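You operate a simulated robot arm through the tools that you are given. There is no shell and no other tool.

You are at the controls of a simulated robot arm. One attempt, no reset.

JOB
Close the little purple net with a red clip.
Fine: use the blue press; one clip, none wasted; the net ends in the grey tray, the clip box in the press, the press's tray pushed in.

It is judged by the outcome, as a careful person would: the job done as asked, and still so three seconds after it is handed in. It fails if anything else is knocked over, pushed out of place, dropped, spilled or broken.

ROBOT AND FRAMES
A 7-joint arm with a three-finger gripper, fixed in place. Base frame: the origin is on the floor under the middle of its stand, x ahead of it, y to its left, z up; the work surface is at about z = 88. Readings come in cm, rad, newtons and seconds.
It reaches about 97.7 cm from its shoulder. Its first joint turns from -2.897 to 2.897 rad. Payload 2.69 kg.
Tool frame: the origin (TCP) lies between the finger pads and is the grasp point; the fingertips stand 2.9 cm ahead of it; z points along the fingers, y is the line along which they close. The gripper opens to 12 cm; its body begins 7.8 cm behind the TCP.
Orientation is that of the tool frame in the base frame, as [roll, pitch, yaw] about the fixed x, y, z axes, in that order (R = Rz(yaw) Ry(pitch) Rx(roll)). With the fingers straight down and closing along the base's y, the tool's x points along the base's -x, its y along +y and its z along -z.

CONTROLS
- The arm moves only by the tool send_rows. Its argument "plan" is a list of rows, each an object (a shift or turn left out is 0, a gripper value left out holds the last) with "dp": the shift along the base's x, y, z in cm, a list of three; "turn": the turn, a rotation vector about the base's x, y, z in rad, a list of three; "claw": the gripper command, from -1 (fully open) to 1 (shut), values between in proportion. In form: [{"dp": [x, y, z], "turn": [wx, wy, wz], "claw": claw}, ...]. A call has 1 to 20 rows; each row shifts and turns the commanded pose from where the row before left it. A row lasts 0.2 s, in which the tool goes at most 5 cm and 0.15 rad; a call with a longer step from one row to the next is refused whole, and so is a gripper value outside its range. A pose out of reach is approached as far as the arm can. The call stops where the force on the tool passes 40 N (or 10 N more than at its start, if that is more) or the arm is blocked; 0.2 s more then pass. Each finger travels about 13.62 cm/s and halts on what it meets, pressing with about 40 N; the grip force reading is that of the motor and also rises with nothing between the fingers. The clock runs only during rows and for 0.2 s after the last one: add rows that do not move to give the fingers time. It gives the time, the measured TCP pose, the force on the tool (base axes), the opening and the grip force at its end, in the units of the frame above (readings bear some noise), with the torque about the TCP (base axes, N m) and any sound that the robot's microphone picked up.
- Cameras (640 x 400 px; columns grow to the right, rows downward): "scene" is fixed at [4.93, -50.08, 162.94]; the picture's right is [0.62, -0.79, 0.00], its down [-0.55, -0.43, -0.72] and it looks along [0.57, 0.45, -0.69] (base axes); focal length 368 px, centre (320, 200). "wrist" rides on the gripper at [6.3, 0, -10.4] in the tool frame; the picture's right is [0.00, 1.00, 0.00], its down [-0.83, 0.00, -0.56] and it looks along [-0.56, 0.00, 0.83] (tool axes); focal length 275 px, centre (320, 200). There is no depth. A picture from a camera that has moved, and an enlarged one, comes with that camera's place and axes in the base frame and with its lens.
- grab_frame(camera): a new picture of that camera. It takes no simulated time.
- slide_trunk(by): moves the trunk up (or, below 0, down) by that many cm; the arm rides with it, the base frame stays. It gives what a move gives, with no picture.
- inspect(camera, box): a new picture of the part [left, top, right, bottom] of that camera's present view, enlarged. It takes no simulated time.
- close_job(): hands the job in; it is judged then, once.

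Places have to be worked out from the pictures, the camera data and where the tool is seen. Open the gripper and draw the arm clear of the work before you hand the job in, unless the task says otherwise.

The tools are called after "Emit:" as a command line: name --argument value ..., lists and objects as JSON in quotes. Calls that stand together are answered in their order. send_rows: Moves the arm, as the interface text tells. Its arguments: {"type":"object","properties":{"plan":{"type":"array","items":{"type":"object","properties":{"dp":{"type":"array","items":{"type":"number"}},"turn":{"type":"array","items":{"type":"number"}},"claw":{"type":"number"}}}}},"required":["plan"]} The other tools are called the same way: slide_trunk (by) moves the trunk up or down; grab_frame (camera) takes a picture; inspect (camera, box) takes an enlarged picture of a part of a camera's view; close_job () hands the job in.

At the start:

```text
clock: 0.0
tcp_pos: [50.83, -2.38, 124.21]
ee_rot: [-3.14, 0.0, -3.141]
contact_force: [0.4, -0.6, 0.7]
moment: [0.02, 0.0, 0.02]
opening: 12.0
grasp_force: 0.0
trunk travel left (down, up): [-40.0, 18.6]
```

scene: 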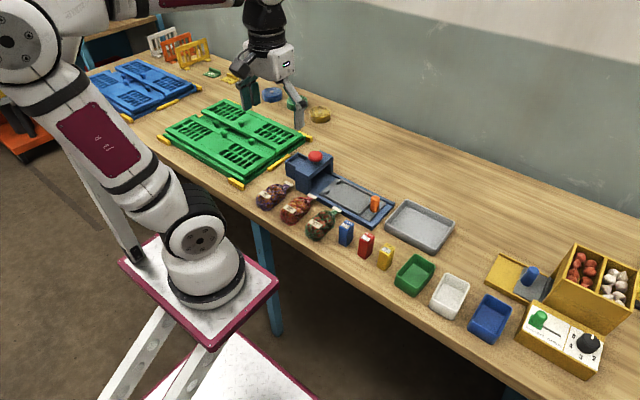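
wrist: 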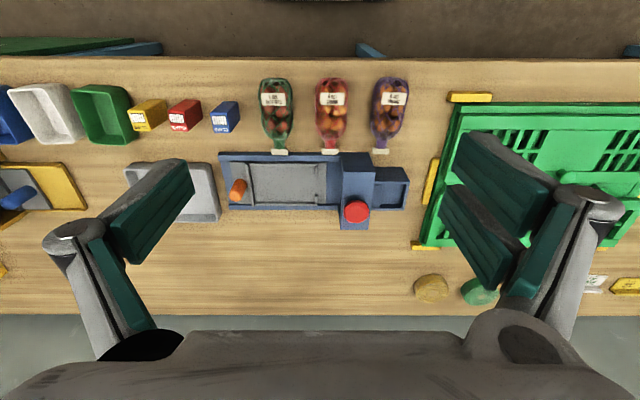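

I start by looking closely at the press, the nets and the clip boxes before moving anything.

Emit:
inspect --camera "scene" --box '[240, 130, 480, 280]'

Emit:
inspect --camera "wrist" --box '[200, 60, 440, 240]'

Emit:
inspect --camera "wrist" --box '[60, 60, 260, 240]'

Emit:
inspect --camera "scene" --box '[240, 140, 340, 240]'

```text
2.67 times, centred on (360, 205) of scene
camera zoom: at [4.93, -50.08, 162.94], right [0.62, -0.79, 0.0], down [-0.55, -0.43, -0.72], along [0.57, 0.45, -0.69], focal length 981 px, centre (213, 187)
```

zoom: 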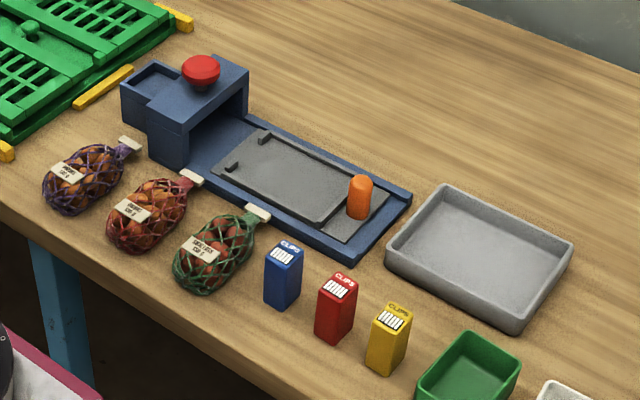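

```text
2.22 times, centred on (320, 150) of wrist
camera zoom: at [44.41, -2.31, 134.57], right [0.0, 1.0, 0.0], down [0.83, 0.0, 0.56], along [0.56, 0.0, -0.83], focal length 612 px, centre (320, 311)
```

zoom: 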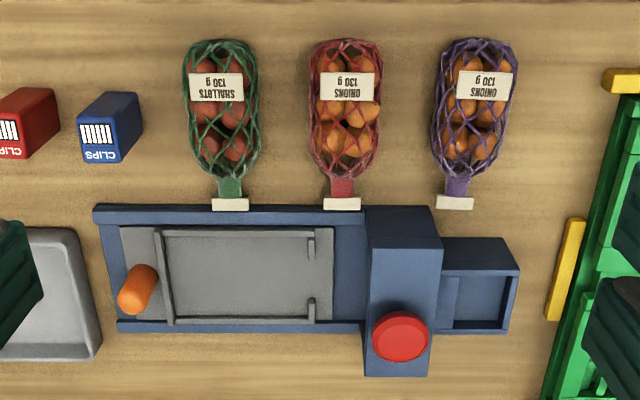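

```text
2.22 times, centred on (160, 150) of wrist
camera zoom: at [44.41, -2.31, 134.57], right [0.0, 1.0, 0.0], down [0.83, 0.0, 0.56], along [0.56, 0.0, -0.83], focal length 612 px, centre (676, 311)
```

zoom: 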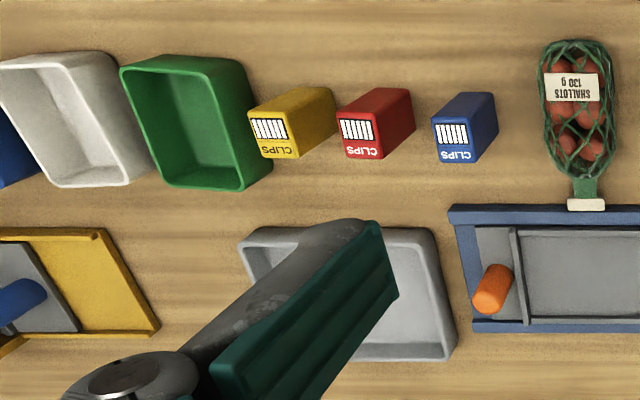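

```text
4.00 times, centred on (290, 190) of scene
camera zoom: at [4.93, -50.08, 162.94], right [0.62, -0.79, 0.0], down [-0.55, -0.43, -0.72], along [0.57, 0.45, -0.69], focal length 1471 px, centre (440, 240)
```

zoom: 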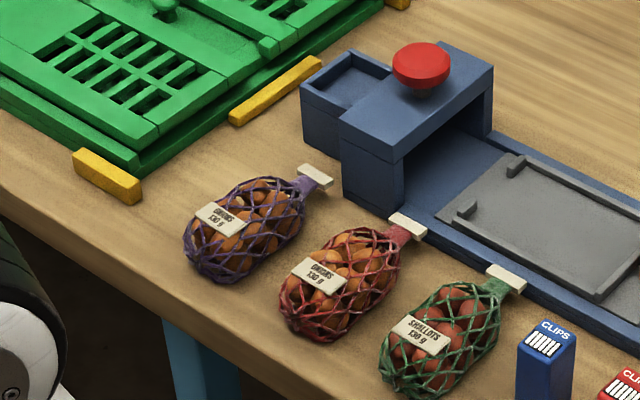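

The purple net lies near (57, 8.6) with its neck towards +x, and the press spans roughly x 65–77, y −21…+16. I'll look closer at the clip boxes, the press head and the other workspace items.

Emit:
inspect --camera "scene" --box '[330, 210, 410, 280]'

Emit:
inspect --camera "scene" --box '[275, 140, 345, 200]'

Emit:
inspect --camera "scene" --box '[320, 165, 460, 260]'

Emit:
inspect --camera "scene" --box '[380, 230, 640, 390]'

Emit:
inspect --camera "scene" --box '[80, 20, 340, 190]'

```text
5.71 times, centred on (370, 245) of scene
camera zoom: at [4.93, -50.08, 162.94], right [0.62, -0.79, 0.0], down [-0.55, -0.43, -0.72], along [0.57, 0.45, -0.69], focal length 2101 px, centre (34, -57)
```

zoom: 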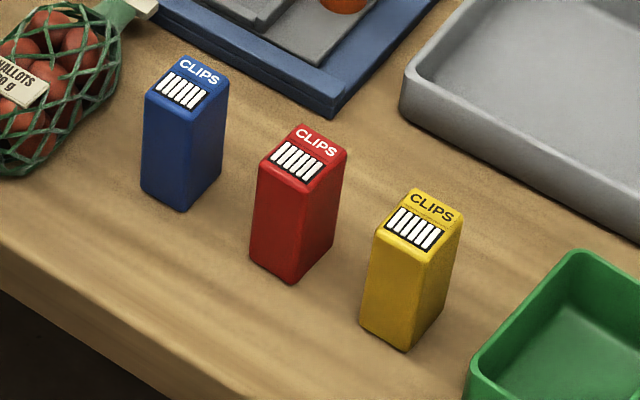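

```text
6.67 times, centred on (310, 170) of scene
camera zoom: at [4.93, -50.08, 162.94], right [0.62, -0.79, 0.0], down [-0.55, -0.43, -0.72], along [0.57, 0.45, -0.69], focal length 2452 px, centre (387, 400)
```

zoom: 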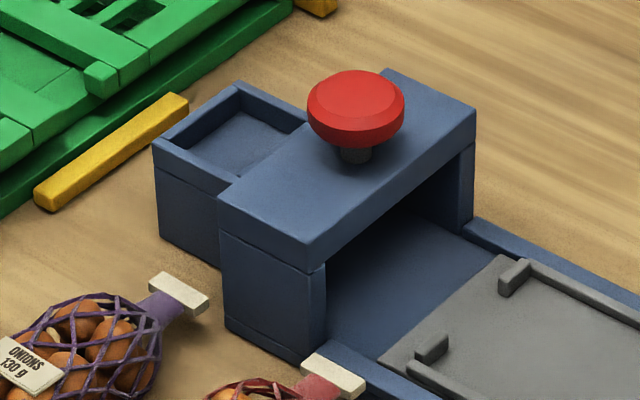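

```text
4.21 times, centred on (390, 212) of scene
camera zoom: at [4.93, -50.08, 162.94], right [0.62, -0.79, 0.0], down [-0.55, -0.43, -0.72], along [0.57, 0.45, -0.69], focal length 1548 px, centre (25, 147)
```

zoom: 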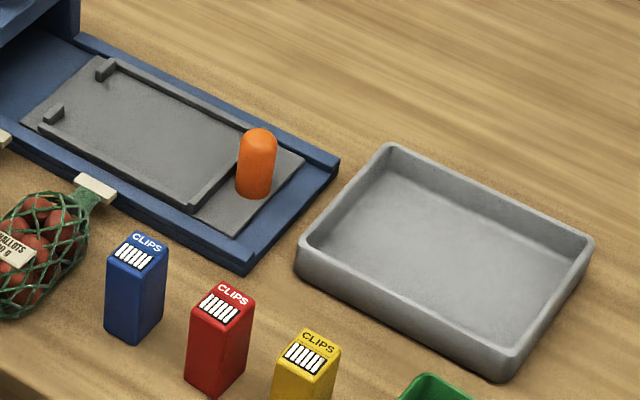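

```text
2.46 times, centred on (510, 310) of scene
camera zoom: at [4.93, -50.08, 162.94], right [0.62, -0.79, 0.0], down [-0.55, -0.43, -0.72], along [0.57, 0.45, -0.69], focal length 905 px, centre (-148, -71)
```

zoom: 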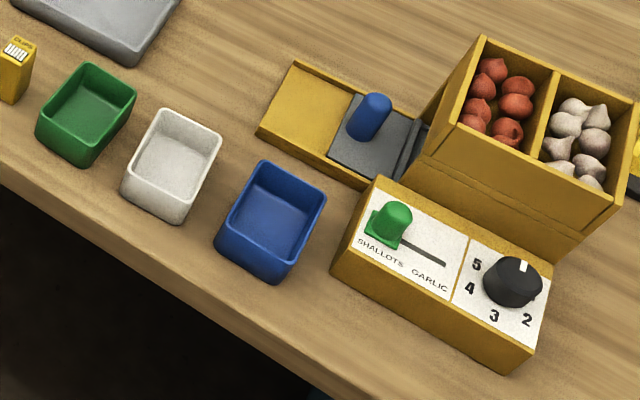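

```text
2.35 times, centred on (210, 105) of scene
camera zoom: at [4.93, -50.08, 162.94], right [0.62, -0.79, 0.0], down [-0.55, -0.43, -0.72], along [0.57, 0.45, -0.69], focal length 865 px, centre (579, 424)
```

zoom: 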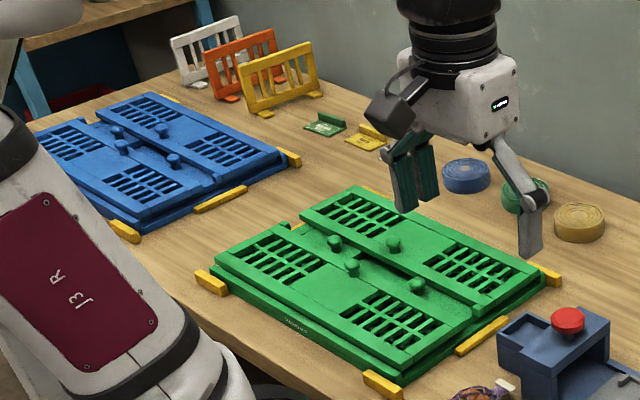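

The clip boxes stand upright (about 2.5×3×6.4 cm), and the press has a pocket on the +y side of its arch. I'll bring the wrist camera over the head and pocket for a close look, keeping the fingertips well above everything.

Emit:
send_rows --plan '[{"dp": [1.9, 2.0, -1.7], "claw": -1}, {"dp": [1.9, 2.0, -1.7]}, {"dp": [1.9, 2.0, -1.7]}, {"dp": [1.9, 2.0, -1.7]}, {"dp": [1.9, 2.0, -1.7]}, {"dp": [1.9, 2.0, -1.7]}, {"dp": [0, 0, 0]}]'

Emit:
grab_frame --camera "wrist"

```text
clock: 1.6
tcp_pos: [62.14, 9.85, 114.17]
ee_rot: [3.141, 0.001, -3.141]
contact_force: [-0.2, -0.6, 0.5]
moment: [-0.01, -0.03, -0.01]
opening: 12.01
grasp_force: 0.0
trunk travel left (down, up): [-40.0, 18.6]
```

```text
taken
camera wrist: at [55.82, 9.82, 124.47], right [0.0, 1.0, 0.0], down [0.83, 0.0, 0.56], along [0.56, 0.0, -0.83], focal length 275 px, centre (320, 200)
```

wrist: 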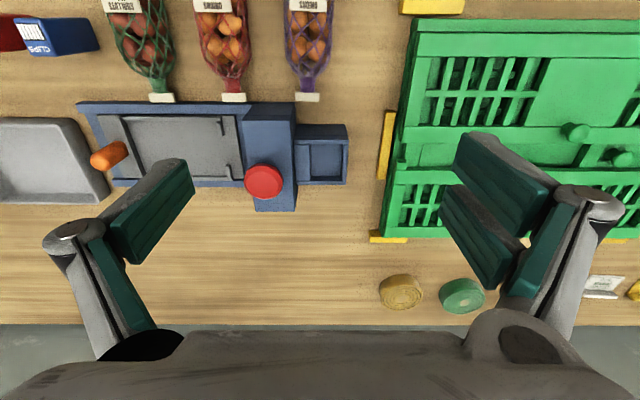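

Emit:
inspect --camera "wrist" --box '[230, 80, 370, 220]'

Emit:
inspect --camera "wrist" --box '[70, 80, 270, 220]'

Emit:
inspect --camera "wrist" --box '[260, 0, 360, 110]'

```text
2.86 times, centred on (300, 150) of wrist
camera zoom: at [55.82, 9.82, 124.47], right [0.0, 1.0, 0.0], down [0.83, 0.0, 0.56], along [0.56, 0.0, -0.83], focal length 786 px, centre (377, 343)
```

zoom: 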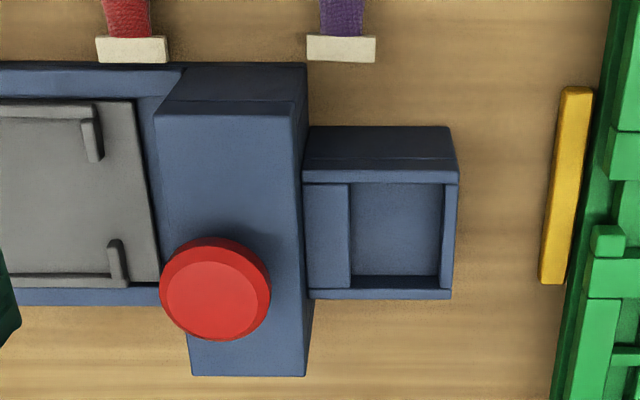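

```text
2.86 times, centred on (170, 150) of wrist
camera zoom: at [55.82, 9.82, 124.47], right [0.0, 1.0, 0.0], down [0.83, 0.0, 0.56], along [0.56, 0.0, -0.83], focal length 786 px, centre (749, 343)
```

zoom: 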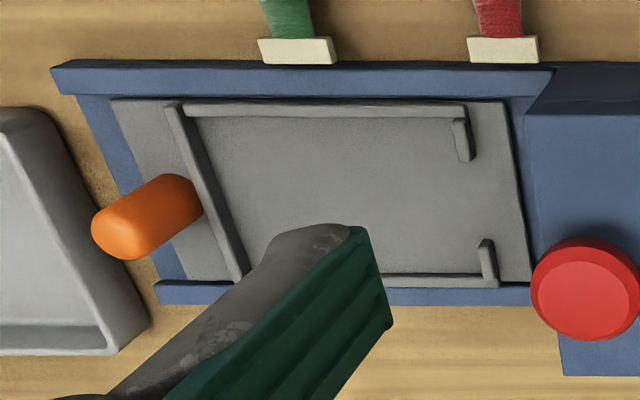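

```text
3.64 times, centred on (310, 55) of wrist
camera zoom: at [55.82, 9.82, 124.47], right [0.0, 1.0, 0.0], down [0.83, 0.0, 0.56], along [0.56, 0.0, -0.83], focal length 1001 px, centre (356, 727)
```

zoom: 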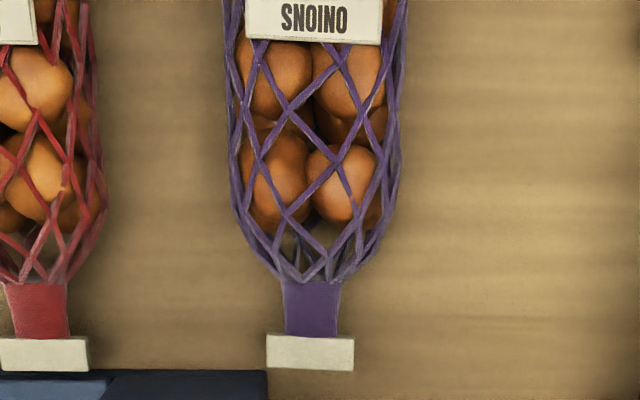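

Emit:
inspect --camera "wrist" --box '[285, 115, 355, 195]'

Emit:
inspect --camera "scene" --box '[285, 150, 325, 190]'

Emit:
inspect --camera "wrist" --box '[0, 0, 110, 70]'

```text
5.00 times, centred on (320, 155) of wrist
camera zoom: at [55.82, 9.82, 124.47], right [0.0, 1.0, 0.0], down [0.83, 0.0, 0.56], along [0.56, 0.0, -0.83], focal length 1376 px, centre (320, 425)
```

zoom: 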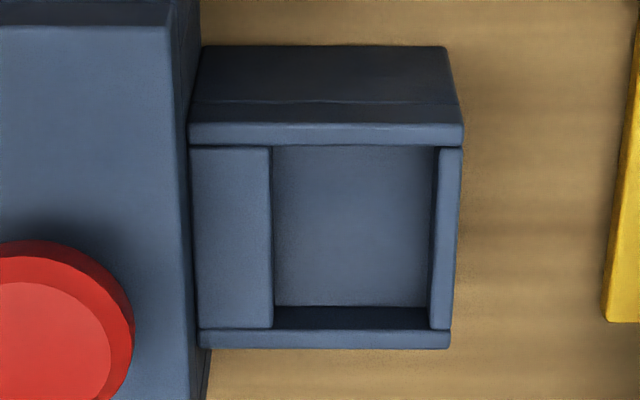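

```text
10.00 times, centred on (305, 170) of scene
camera zoom: at [4.93, -50.08, 162.94], right [0.62, -0.79, 0.0], down [-0.55, -0.43, -0.72], along [0.57, 0.45, -0.69], focal length 3677 px, centre (470, 500)
```

zoom: 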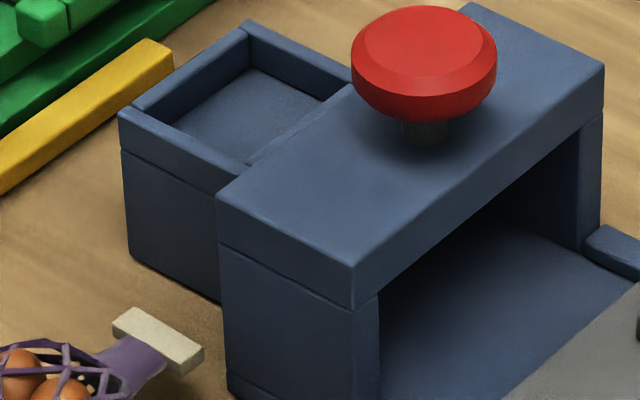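

```text
5.71 times, centred on (55, 35) of wrist
camera zoom: at [55.82, 9.82, 124.47], right [0.0, 1.0, 0.0], down [0.83, 0.0, 0.56], along [0.56, 0.0, -0.83], focal length 1573 px, centre (1834, 1143)
```

zoom: 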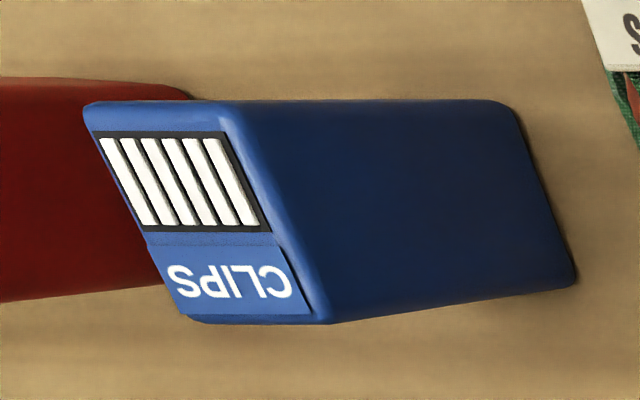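

The pocket is a shallow recess (about x 68.8–73.8, y 8.7–12.6, floor z≈92, rim z≈93.4), so the clip box (about 2.4×3.2×6.6 cm) stands upright in it. I turn the gripper 90° so that it closes along x, and go above the red clip box at about (57.6, −23.1).

Emit:
send_rows --plan '[{"dp": [-0.4, -3.0, 0], "turn": [0, 0, 0.1428]}, {"dp": [-0.4, -3.0, 0], "turn": [0, 0, 0.1428]}, {"dp": [-0.4, -3.0, 0], "turn": [0, 0, 0.1428]}, {"dp": [-0.4, -3.0, 0], "turn": [0, 0, 0.1428]}, {"dp": [-0.4, -3.0, 0], "turn": [0, 0, 0.1428]}, {"dp": [-0.4, -3.0, 0], "turn": [0, 0, 0.1428]}, {"dp": [-0.4, -3.0, 0], "turn": [0, 0, 0.1428]}, {"dp": [-0.4, -3.0, 0], "turn": [0, 0, 0.1428]}, {"dp": [-0.4, -3.0, 0], "turn": [0, 0, 0.1428]}, {"dp": [-0.4, -3.0, 0], "turn": [0, 0, 0.1428]}, {"dp": [-0.4, -3.0, -1], "turn": [0, 0, 0.1428]}, {"dp": [0, 0, -2]}, {"dp": [0, 0, 0]}]'

Emit:
grab_frame --camera "wrist"

Emit:
grab_frame --camera "scene"

```text
clock: 4.4
tcp_pos: [57.9, -23.41, 110.97]
ee_rot: [-3.141, -0.001, -1.571]
contact_force: [0.1, 0.2, 0.6]
moment: [0.0, 0.01, -0.03]
opening: 12.0
grasp_force: 0.1
trunk travel left (down, up): [-40.0, 18.6]
```

```text
taken
camera wrist: at [57.84, -29.71, 121.39], right [-1.0, 0.0, 0.0], down [0.0, 0.83, 0.56], along [0.0, 0.56, -0.83], focal length 275 px, centre (320, 200)
```

wrist: 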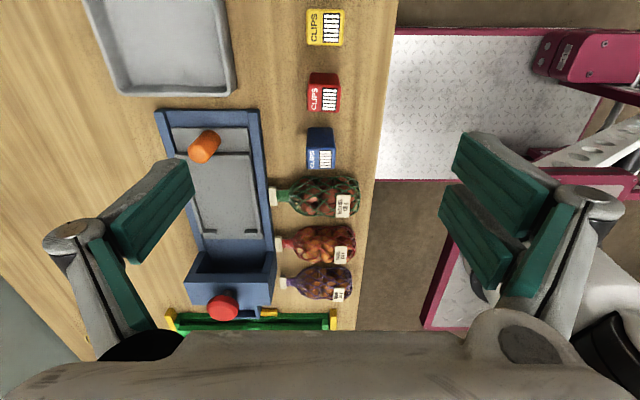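

```text
taken
```

scene: 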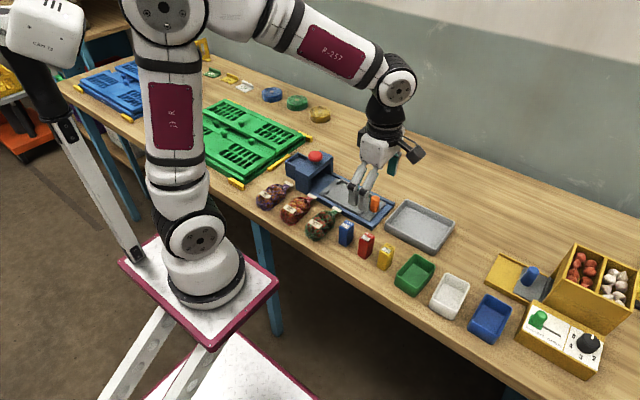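

Emit:
inspect --camera "wrist" --box '[270, 0, 370, 180]'

Emit:
inspect --camera "scene" --box '[320, 60, 460, 220]'

Emit:
inspect --camera "wrist" --box '[80, 0, 290, 330]'

```text
2.22 times, centred on (320, 90) of wrist
camera zoom: at [57.84, -29.71, 121.39], right [-1.0, 0.0, 0.0], down [0.0, 0.83, 0.56], along [0.0, 0.56, -0.83], focal length 612 px, centre (320, 444)
```

zoom: 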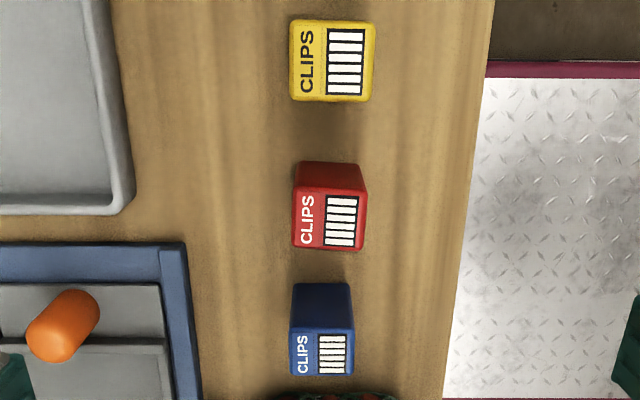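

```text
2.50 times, centred on (390, 140) of scene
camera zoom: at [4.93, -50.08, 162.94], right [0.62, -0.79, 0.0], down [-0.55, -0.43, -0.72], along [0.57, 0.45, -0.69], focal length 919 px, centre (145, 350)
```

zoom: 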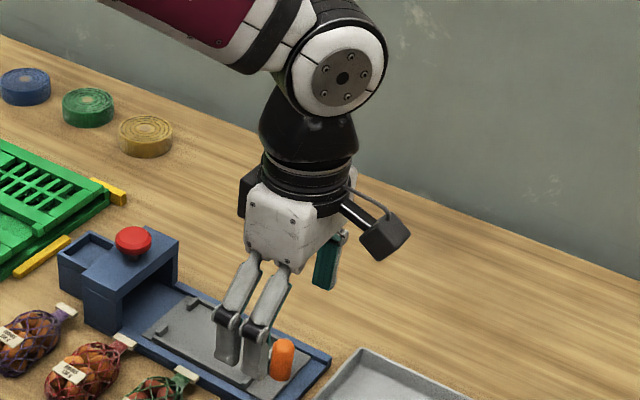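

```text
1.21 times, centred on (185, 165) of wrist
camera zoom: at [57.84, -29.71, 121.39], right [-1.0, 0.0, 0.0], down [0.0, 0.83, 0.56], along [0.0, 0.56, -0.83], focal length 334 px, centre (484, 242)
```

zoom: 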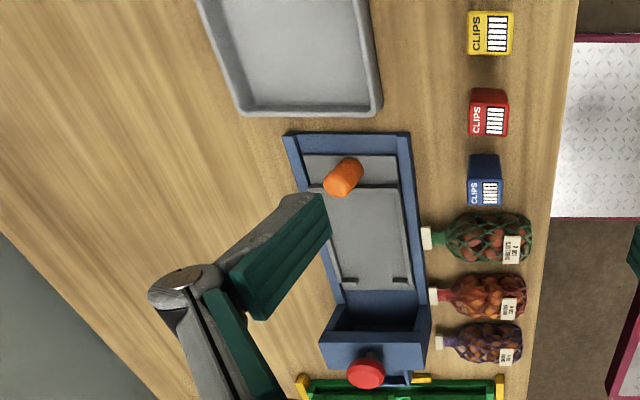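

The red box top reads x 55.9–59.0, y −24.3…−21.8, so its centre is about (57.45, −23.05). I narrow the fingers to about 7 cm, centre over it and come down partway for a check.

Emit:
send_rows --plan '[{"dp": [-0.46, 0.37, -2], "claw": -0.167}, {"dp": [0, 0, -3]}, {"dp": [0, 0, -3]}, {"dp": [0, 0, -2.5]}, {"dp": [0, 0, 0]}]'

Emit:
grab_frame --camera "wrist"

Emit:
grab_frame --camera "scene"

```text
clock: 5.6
tcp_pos: [57.19, -23.09, 100.4]
ee_rot: [3.14, -0.002, -1.571]
contact_force: [-0.2, 0.1, -0.1]
moment: [0.01, 0.01, -0.02]
opening: 6.99
grasp_force: 0.2
trunk travel left (down, up): [-40.0, 18.6]
```

```text
taken
camera wrist: at [57.19, -29.29, 110.85], right [-1.0, 0.0, 0.0], down [0.0, 0.83, 0.56], along [0.0, 0.56, -0.83], focal length 275 px, centre (320, 200)
```

wrist: 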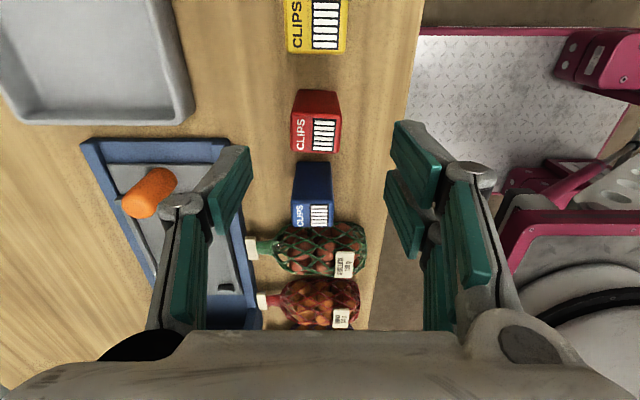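

```text
taken
```

scene: 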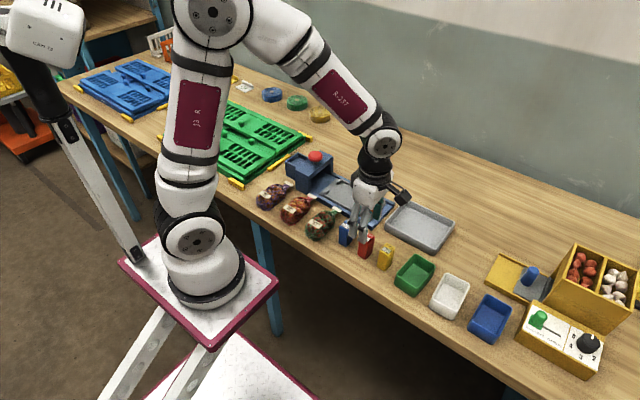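

The red box is centred between the fingers to within about 0.2 cm. I correct x slightly, descend to z≈93.3 and then close.

Emit:
send_rows --plan '[{"dp": [0.2, 0.05, -2.5]}, {"dp": [0, 0, -2.5]}, {"dp": [0, 0, -2.1]}, {"dp": [0, 0, 0]}]'

Emit:
grab_frame --camera "wrist"

Emit:
inspect --camera "scene" --box '[310, 170, 430, 280]'

```text
clock: 6.6
tcp_pos: [57.6, -22.97, 93.27]
ee_rot: [3.141, -0.001, -1.57]
contact_force: [-0.6, -0.3, -1.0]
moment: [-0.02, 0.0, 0.0]
opening: 6.97
grasp_force: 0.1
trunk travel left (down, up): [-40.0, 18.6]
```

```text
taken
camera wrist: at [57.62, -29.23, 103.7], right [-1.0, 0.0, 0.0], down [0.0, 0.83, 0.56], along [0.0, 0.56, -0.83], focal length 275 px, centre (320, 200)
```

wrist: 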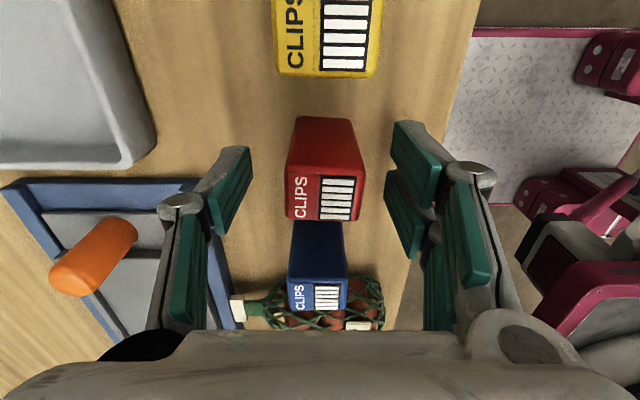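

```text
3.64 times, centred on (370, 225) of scene
camera zoom: at [4.93, -50.08, 162.94], right [0.62, -0.79, 0.0], down [-0.55, -0.43, -0.72], along [0.57, 0.45, -0.69], focal length 1337 px, centre (138, 109)
```

zoom: 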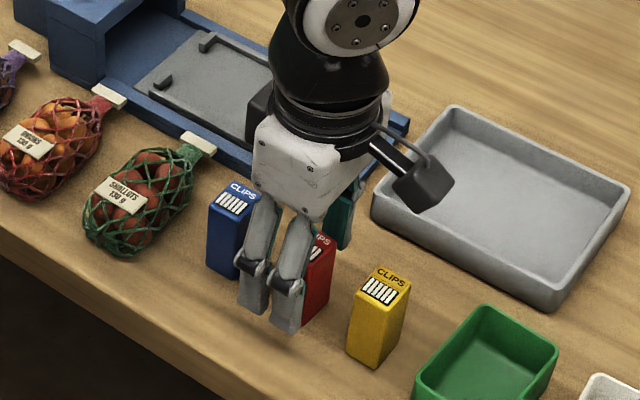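

The fingers straddle the red box on its two x faces and clear the neighbouring boxes. I close now and give it time.

Emit:
send_rows --plan '[{"claw": 0.2}, {"claw": 0.8}, {"dp": [0, 0, 0]}, {"dp": [0, 0, 0]}]'

Emit:
grab_frame --camera "wrist"

```text
clock: 7.6
tcp_pos: [57.58, -22.97, 93.31]
ee_rot: [-3.14, -0.001, -1.57]
contact_force: [0.2, -0.5, -0.1]
moment: [0.03, -0.03, -0.02]
opening: 3.07
grasp_force: 39.9
trunk travel left (down, up): [-40.0, 18.6]
```

```text
taken
camera wrist: at [57.62, -29.23, 103.72], right [-1.0, 0.0, 0.0], down [0.0, 0.83, 0.56], along [0.0, 0.56, -0.83], focal length 275 px, centre (320, 200)
```

wrist: 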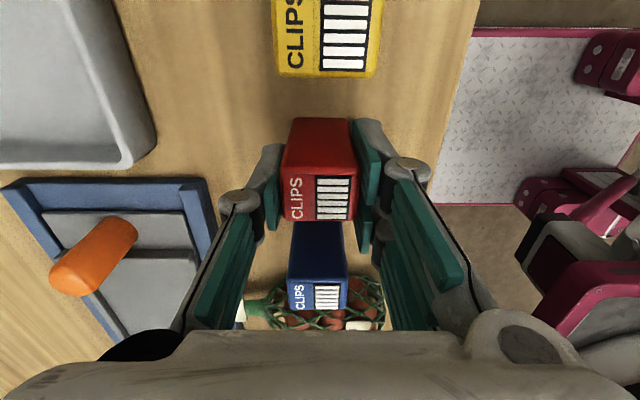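

The box is held (opening 3.07 cm, force rising as expected). I lift it straight up and carry it high over to above the press pocket.

Emit:
send_rows --plan '[{"dp": [0, 0, 1]}, {"dp": [0, 0, 2.5]}, {"dp": [0, 0, 3.5]}, {"dp": [0, 0, 3.5]}, {"dp": [0, 0, 3.5]}, {"dp": [0, 0, 3]}, {"dp": [1.37, 3.36, 0]}, {"dp": [1.37, 3.36, 0]}, {"dp": [1.37, 3.36, 0]}, {"dp": [1.37, 3.36, 0]}, {"dp": [1.37, 3.36, 0]}, {"dp": [1.37, 3.36, 0]}, {"dp": [1.37, 3.36, 0]}, {"dp": [1.37, 3.36, 0]}, {"dp": [1.37, 3.36, 0]}, {"dp": [1.37, 3.36, 0]}, {"dp": [0, 0, 0]}]'

Emit:
grab_frame --camera "wrist"

Emit:
grab_frame --camera "scene"

```text
clock: 11.2
tcp_pos: [71.03, 10.74, 110.27]
ee_rot: [3.141, -0.001, -1.57]
contact_force: [0.1, -0.6, -0.2]
moment: [-0.03, -0.01, 0.01]
opening: 3.08
grasp_force: 39.9
trunk travel left (down, up): [-40.0, 18.6]
```

```text
taken
camera wrist: at [71.05, 4.48, 120.72], right [-1.0, 0.0, 0.0], down [0.0, 0.83, 0.56], along [0.0, 0.56, -0.83], focal length 275 px, centre (320, 200)
```

wrist: 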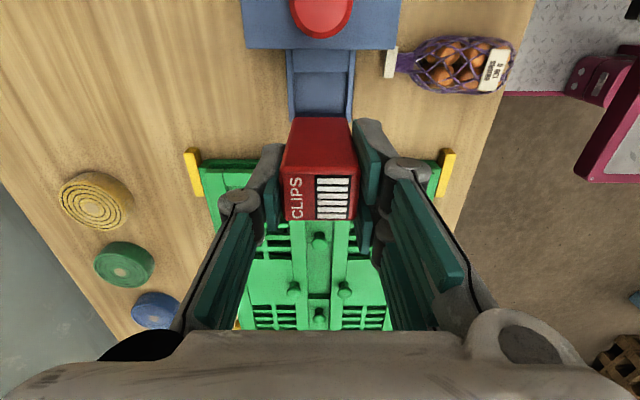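

```text
taken
```

scene: 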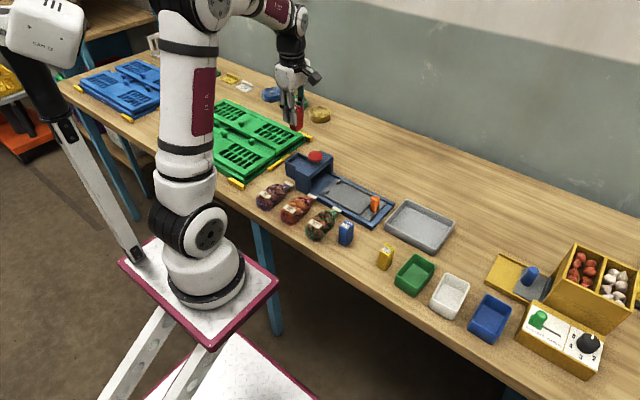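

Emit:
inspect --camera "wrist" --box '[240, 0, 400, 130]'

```text
3.08 times, centred on (320, 65) of wrist
camera zoom: at [71.05, 4.48, 120.72], right [-1.0, 0.0, 0.0], down [0.0, 0.83, 0.56], along [0.0, 0.56, -0.83], focal length 847 px, centre (320, 615)
```

zoom: 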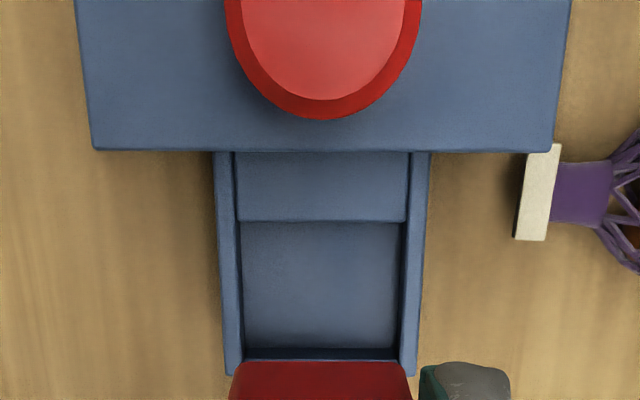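

The pocket centres at about (71.0, 10.8), and the held box is right above it. I descend to just above the pocket floor and check.

Emit:
send_rows --plan '[{"dp": [0, 0.03, -3]}, {"dp": [0, 0, -3]}, {"dp": [0, 0, -2.5]}, {"dp": [0, 0, -2]}, {"dp": [0, 0, -1]}, {"dp": [0, 0, 0]}]'

Emit:
inspect --camera "scene" --box '[270, 100, 350, 200]'

Emit:
inspect --camera "wrist" --box '[200, 40, 440, 240]'

```text
clock: 12.6
tcp_pos: [71.08, 10.83, 98.88]
ee_rot: [3.139, 0.0, -1.57]
contact_force: [-0.2, 0.5, -0.7]
moment: [0.01, 0.02, -0.03]
opening: 3.11
grasp_force: 40.2
trunk travel left (down, up): [-40.0, 18.6]
```

```text
4.00 times, centred on (310, 150) of scene
camera zoom: at [4.93, -50.08, 162.94], right [0.62, -0.79, 0.0], down [-0.55, -0.43, -0.72], along [0.57, 0.45, -0.69], focal length 1471 px, centre (360, 400)
```

zoom: 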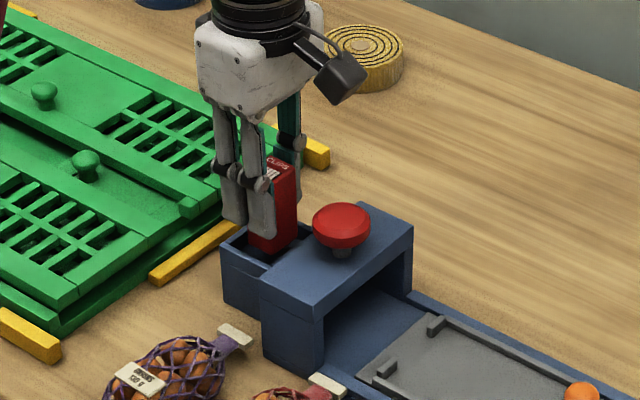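

```text
2.00 times, centred on (320, 140) of wrist
camera zoom: at [71.11, 4.47, 109.24], right [-1.0, 0.0, 0.0], down [0.0, 0.83, 0.56], along [0.0, 0.56, -0.83], focal length 551 px, centre (320, 320)
```

zoom: 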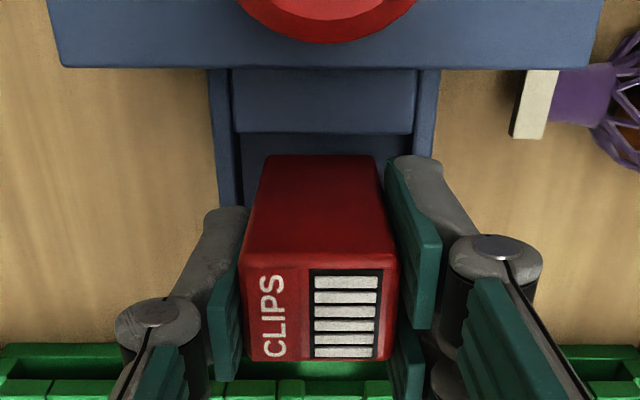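

Box is just above the recess, about 0.2 cm towards −y of its middle. I shift slightly and lower in small steps until it touches the floor.

Emit:
send_rows --plan '[{"dp": [0, 0.2, -0.4]}, {"dp": [0, 0, -0.4]}, {"dp": [0, 0, -0.3]}, {"dp": [0, 0, 0]}]'

Emit:
inspect --camera "scene" --box '[270, 100, 350, 200]'

```text
clock: 13.6
tcp_pos: [71.18, 11.09, 97.8]
ee_rot: [3.141, 0.0, -1.571]
contact_force: [0.7, 0.3, -0.8]
moment: [-0.03, -0.01, 0.01]
opening: 3.12
grasp_force: 39.6
trunk travel left (down, up): [-40.0, 18.6]
```

```text
4.00 times, centred on (310, 150) of scene
camera zoom: at [4.93, -50.08, 162.94], right [0.62, -0.79, 0.0], down [-0.55, -0.43, -0.72], along [0.57, 0.45, -0.69], focal length 1471 px, centre (360, 400)
```

zoom: 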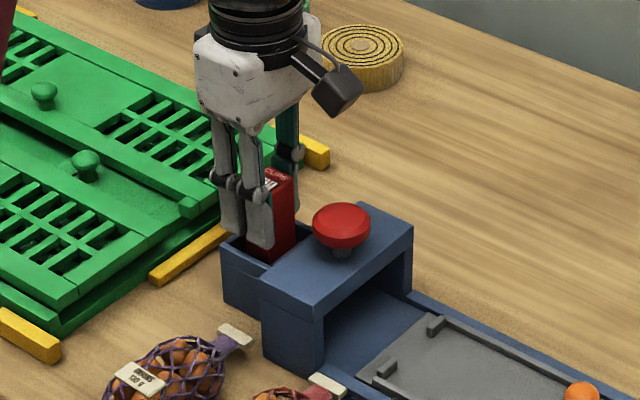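

No contact yet at z 97.8; I keep lowering in small steps watching the vertical force.

Emit:
send_rows --plan '[{"dp": [0, 0, -0.2]}, {"dp": [0, 0, -0.2]}, {"dp": [0, 0, 0]}]'

```text
clock: 14.4
tcp_pos: [71.14, 11.1, 97.61]
ee_rot: [-3.137, 0.0, -1.57]
contact_force: [-5.0, -1.3, 38.8]
moment: [-0.14, 0.13, -0.01]
opening: 3.11
grasp_force: 40.1
trunk travel left (down, up): [-40.0, 18.6]
```

Firm upward force at z=97.6: the box stands on the recess floor (as expected from the geometry). I relieve the push a little and check it before releasing.

Emit:
send_rows --plan '[{"dp": [0, 0, 0.15]}, {"dp": [0, 0, 0]}]'

Emit:
inspect --camera "scene" --box '[285, 130, 335, 180]'

Emit:
inspect --camera "wrist" --box '[200, 40, 440, 240]'

```text
clock: 15.0
tcp_pos: [71.16, 10.99, 97.58]
ee_rot: [-3.139, 0.0, -1.571]
contact_force: [-0.8, 3.1, 30.4]
moment: [0.09, -0.07, 0.0]
opening: 3.1
grasp_force: 40.5
trunk travel left (down, up): [-40.0, 18.6]
```

```text
8.00 times, centred on (310, 155) of scene
camera zoom: at [4.93, -50.08, 162.94], right [0.62, -0.79, 0.0], down [-0.55, -0.43, -0.72], along [0.57, 0.45, -0.69], focal length 2942 px, centre (400, 560)
```

zoom: 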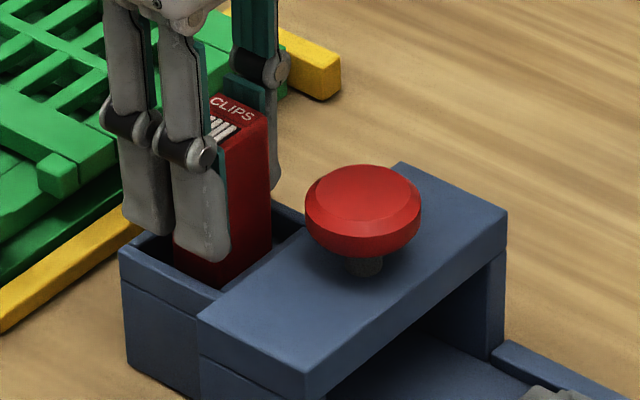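

```text
2.00 times, centred on (320, 140) of wrist
camera zoom: at [71.15, 4.73, 107.99], right [-1.0, 0.0, 0.0], down [-0.01, 0.83, 0.56], along [0.0, 0.56, -0.83], focal length 551 px, centre (320, 320)
```

zoom: 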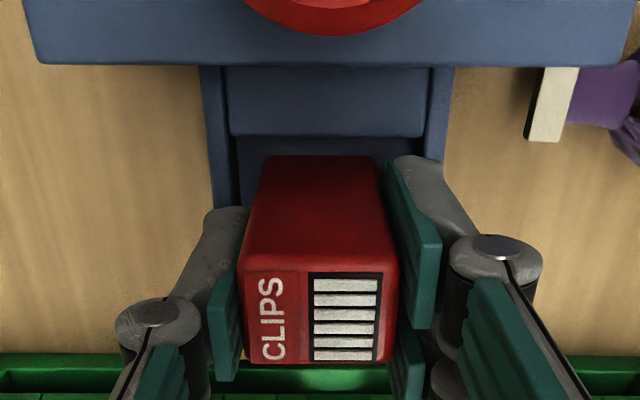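

The box sits inside the recess. I relieve the residual push and open the fingers moderately, then rise.

Emit:
send_rows --plan '[{"dp": [0, 0, 0.12]}, {"dp": [0, 0, 0], "claw": 0.35}, {"dp": [0, 0, 0], "claw": 0.0}, {"dp": [0, 0, 0]}]'

Emit:
inspect --camera "wrist" --box '[200, 40, 440, 240]'

```text
clock: 16.0
tcp_pos: [71.23, 10.99, 97.66]
ee_rot: [3.141, -0.002, -1.57]
contact_force: [0.4, -0.2, -0.7]
moment: [-0.01, -0.01, 0.0]
opening: 5.98
grasp_force: 0.0
trunk travel left (down, up): [-40.0, 18.6]
```

```text
2.00 times, centred on (320, 140) of wrist
camera zoom: at [71.19, 4.66, 108.04], right [-1.0, 0.0, 0.0], down [0.0, 0.83, 0.56], along [0.0, 0.56, -0.83], focal length 551 px, centre (320, 320)
```

zoom: 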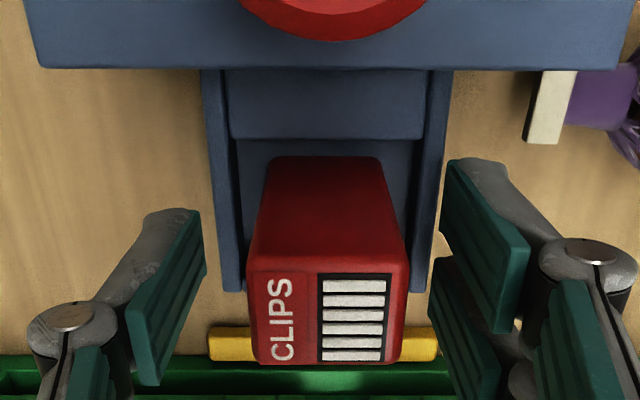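

The box stands alone in the pocket. I rise clear, turn back 90° and move to look at the purple net from close above.

Emit:
send_rows --plan '[{"dp": [0, 0, 1.5]}, {"dp": [0, 0, 3.5]}, {"dp": [0, 0, 3.5]}, {"dp": [0, 0, 3.5]}, {"dp": [0, 0, 2.5]}, {"dp": [-2, -0.2, 0], "turn": [0, 0, -0.1428]}, {"dp": [-2, -0.2, 0], "turn": [0, 0, -0.1428]}, {"dp": [-2, -0.2, 0], "turn": [0, 0, -0.1428]}, {"dp": [-2, -0.2, 0], "turn": [0, 0, -0.1428]}, {"dp": [-2, -0.2, 0], "turn": [0, 0, -0.1428]}, {"dp": [-2, -0.2, 0], "turn": [0, 0, -0.1428]}, {"dp": [-2, -0.2, 0], "turn": [0, 0, -0.1428]}, {"dp": [-2, -0.2, 0], "turn": [0, 0, -0.1428]}, {"dp": [-2, -0.2, 0], "turn": [0, 0, -0.1428]}, {"dp": [-2, -0.2, 0], "turn": [0, 0, -0.1428]}, {"dp": [-1, -0.2, 0], "turn": [0, 0, -0.1428]}, {"dp": [0, 0, -2], "claw": -0.5}, {"dp": [0, 0, 0]}]'

Emit:
grab_frame --camera "wrist"

Emit:
inspect --camera "scene" --box '[240, 130, 360, 230]'

```text
clock: 19.8
tcp_pos: [50.06, 8.69, 110.22]
ee_rot: [-3.141, -0.001, -3.141]
contact_force: [0.3, 0.4, 0.1]
moment: [-0.01, 0.01, -0.01]
opening: 9.01
grasp_force: 0.0
trunk travel left (down, up): [-40.0, 18.6]
```

```text
taken
camera wrist: at [43.8, 8.74, 120.5], right [0.0, 1.0, 0.0], down [0.83, 0.0, 0.56], along [0.56, 0.0, -0.83], focal length 275 px, centre (320, 200)
```

wrist: 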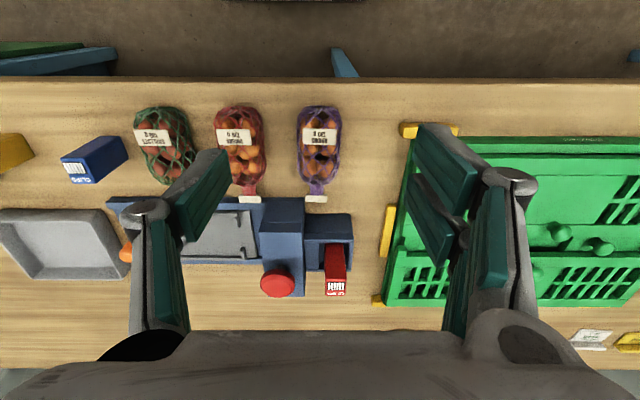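

```text
4.00 times, centred on (300, 180) of scene
camera zoom: at [4.93, -50.08, 162.94], right [0.62, -0.79, 0.0], down [-0.55, -0.43, -0.72], along [0.57, 0.45, -0.69], focal length 1471 px, centre (400, 280)
```

zoom: 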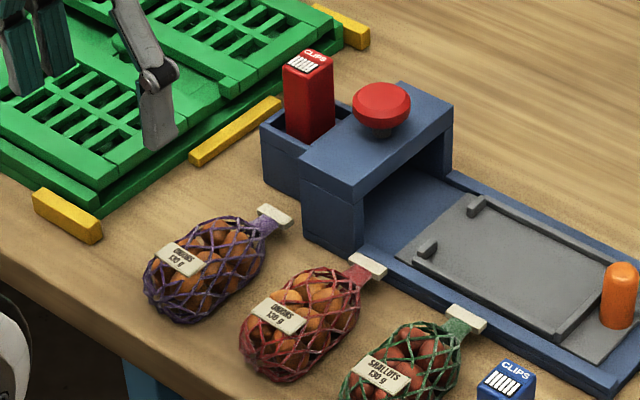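

Emit:
inspect --camera "wrist" --box '[200, 90, 380, 215]'

Emit:
inspect --camera "scene" --box '[250, 170, 330, 220]'

```text
3.20 times, centred on (290, 152) of wrist
camera zoom: at [43.8, 8.74, 120.5], right [0.0, 1.0, 0.0], down [0.83, 0.0, 0.56], along [0.56, 0.0, -0.83], focal length 881 px, centre (416, 352)
```

zoom: 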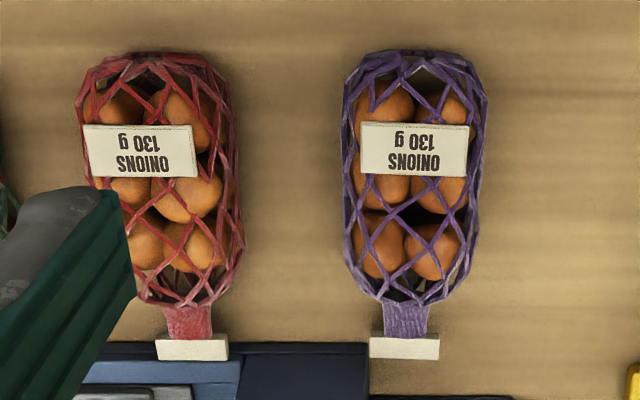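

```text
8.00 times, centred on (290, 195) of scene
camera zoom: at [4.93, -50.08, 162.94], right [0.62, -0.79, 0.0], down [-0.55, -0.43, -0.72], along [0.57, 0.45, -0.69], focal length 2942 px, centre (560, 240)
```

zoom: 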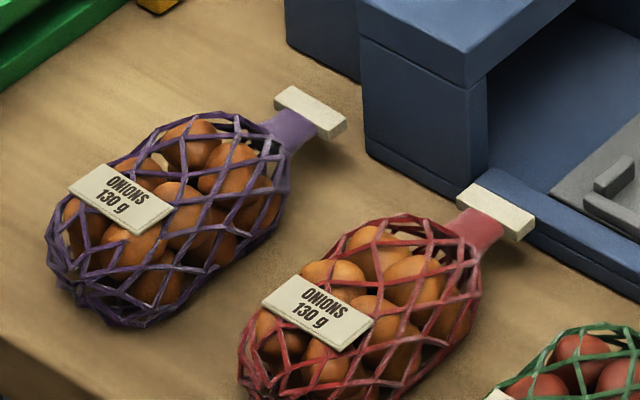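

The net body spans about x 52–62, y 6–11.5, top z≈92.5, with neck and tag at z≈89.6 towards x≈64.5. Before grasping it I look at the press tray closely to get the cradle and post positions.

Emit:
send_rows --plan '[{"dp": [1.5, -3, 0]}, {"dp": [1.5, -3, 0]}, {"dp": [1.5, -3, 0]}, {"dp": [1.5, -3, 0]}, {"dp": [1, -2.7, 0], "claw": -1}, {"dp": [0, 0, 0]}, {"dp": [0, 0, 0]}]'

Emit:
inspect --camera "wrist" --box '[200, 80, 440, 240]'

Emit:
inspect --camera "scene" --box '[310, 160, 400, 230]'

```text
clock: 21.4
tcp_pos: [57.25, -5.88, 110.25]
ee_rot: [-3.141, 0.001, 3.141]
contact_force: [0.5, 0.1, 0.6]
moment: [0.05, -0.04, -0.03]
opening: 12.0
grasp_force: 0.0
trunk travel left (down, up): [-40.0, 18.6]
```

```text
2.50 times, centred on (320, 160) of wrist
camera zoom: at [50.95, -6.01, 120.59], right [0.0, 1.0, 0.0], down [0.83, 0.0, 0.56], along [0.56, 0.0, -0.83], focal length 688 px, centre (320, 300)
```

zoom: 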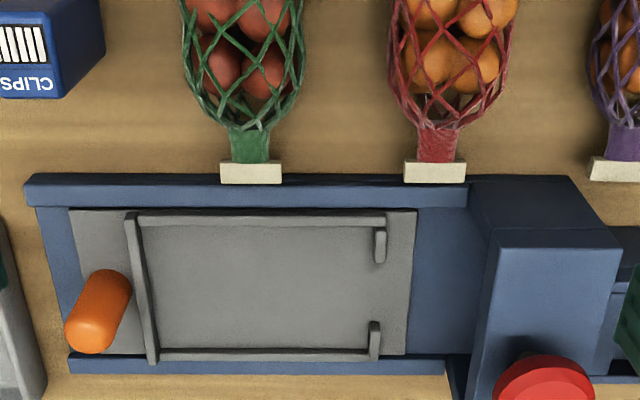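

```text
5.71 times, centred on (355, 195) of scene
camera zoom: at [4.93, -50.08, 162.94], right [0.62, -0.79, 0.0], down [-0.55, -0.43, -0.72], along [0.57, 0.45, -0.69], focal length 2101 px, centre (120, 229)
```

zoom: 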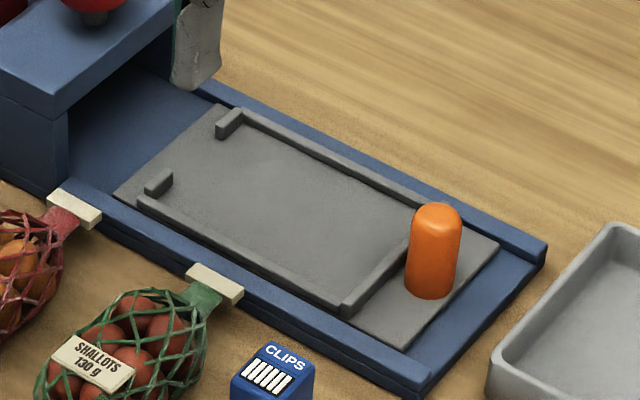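

Tray measured: cradle inside x 67.1–75.0, y −15.0…−3.3; posts at y≈−3.0 with a gap x 69.0–72.8; handle at about (70.9, −17.3). Now I go over the purple net's body with a 7.4 cm opening and come down partway.

Emit:
send_rows --plan '[{"dp": [0, 3, 0], "claw": -0.233}, {"dp": [0, 3, 0]}, {"dp": [0, 3, 0]}, {"dp": [0, 3, 0]}, {"dp": [0, 2.6, 0]}, {"dp": [0, 0, -3]}, {"dp": [0, 0, -3]}, {"dp": [0, 0, -3]}, {"dp": [0, 0, -2.2]}, {"dp": [0, 0, 0]}]'

Emit:
grab_frame --camera "wrist"

Emit:
inspect --camera "scene" --box '[240, 120, 340, 230]'

```text
clock: 23.6
tcp_pos: [57.03, 8.5, 98.82]
ee_rot: [3.141, 0.0, 3.141]
contact_force: [-0.3, 0.3, 0.1]
moment: [0.02, -0.01, -0.05]
opening: 7.4
grasp_force: 0.1
trunk travel left (down, up): [-40.0, 18.6]
```

```text
taken
camera wrist: at [50.79, 8.55, 109.32], right [0.0, 1.0, 0.0], down [0.83, 0.0, 0.56], along [0.56, 0.0, -0.83], focal length 275 px, centre (320, 200)
```

wrist: 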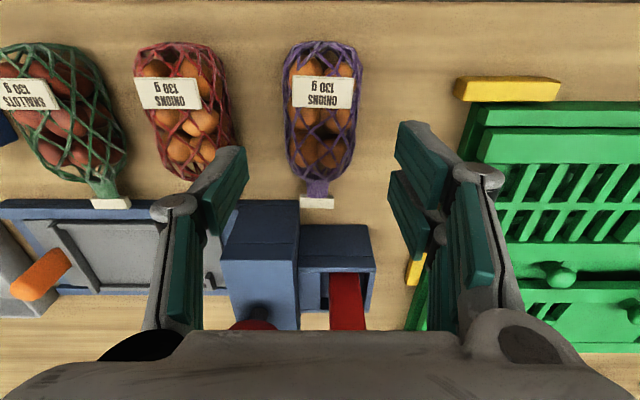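

```text
3.64 times, centred on (290, 175) of scene
camera zoom: at [4.93, -50.08, 162.94], right [0.62, -0.79, 0.0], down [-0.55, -0.43, -0.72], along [0.57, 0.45, -0.69], focal length 1337 px, centre (429, 291)
```

zoom: 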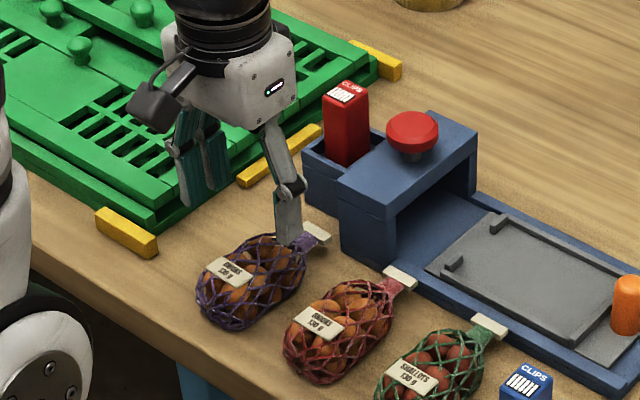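

Emit:
inspect --camera "wrist" --box '[220, 20, 420, 220]'

```text
2.00 times, centred on (320, 120) of wrist
camera zoom: at [50.79, 8.55, 109.32], right [0.0, 1.0, 0.0], down [0.83, 0.0, 0.56], along [0.56, 0.0, -0.83], focal length 551 px, centre (320, 360)
```

zoom: 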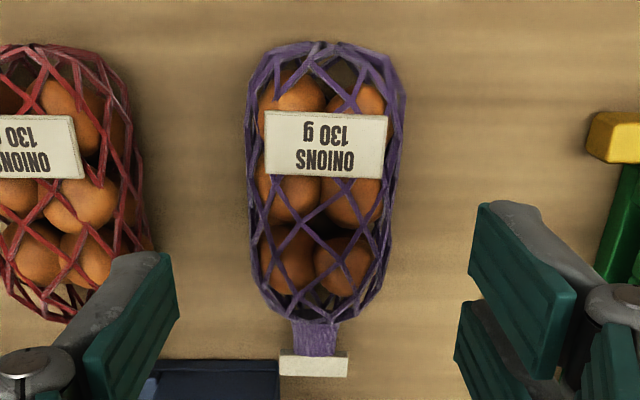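

The net body centres at about (57.1, 8.65) and lies along x within 3°. I nudge over and descend to z≈92.4 so that the fingertips end 1.5 cm above the table.

Emit:
send_rows --plan '[{"dp": [0.05, 0.12, -2]}, {"dp": [0, 0, -2]}, {"dp": [0, 0, -1.5]}, {"dp": [0, 0, -0.9]}, {"dp": [0, 0, 0]}]'

Emit:
grab_frame --camera "wrist"

Emit:
inspect --camera "scene" --box '[240, 120, 340, 230]'

```text
clock: 24.8
tcp_pos: [57.22, 8.78, 92.55]
ee_rot: [3.142, 0.001, 3.141]
contact_force: [0.5, -0.1, 0.0]
moment: [0.01, -0.01, 0.04]
opening: 7.4
grasp_force: 0.1
trunk travel left (down, up): [-40.0, 18.6]
```

```text
taken
camera wrist: at [50.9, 8.79, 102.99], right [0.0, 1.0, 0.0], down [0.83, 0.0, 0.56], along [0.56, 0.0, -0.83], focal length 275 px, centre (320, 200)
```

wrist: 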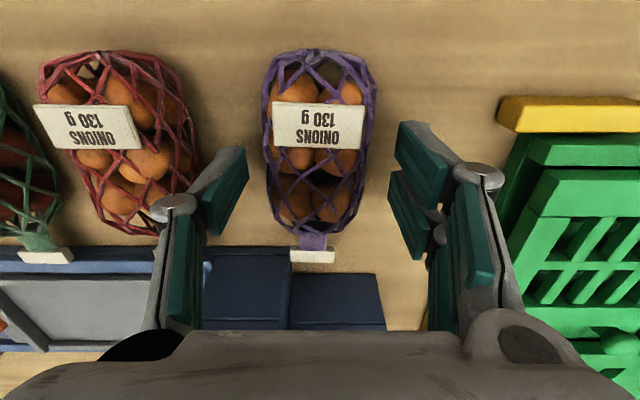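

```text
3.64 times, centred on (290, 175) of scene
camera zoom: at [4.93, -50.08, 162.94], right [0.62, -0.79, 0.0], down [-0.55, -0.43, -0.72], along [0.57, 0.45, -0.69], focal length 1337 px, centre (429, 291)
```

zoom: 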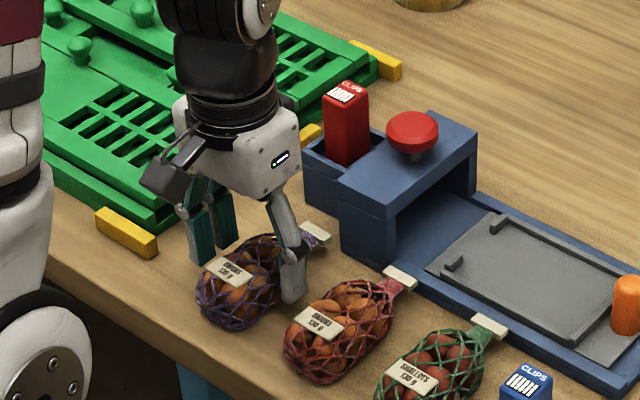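

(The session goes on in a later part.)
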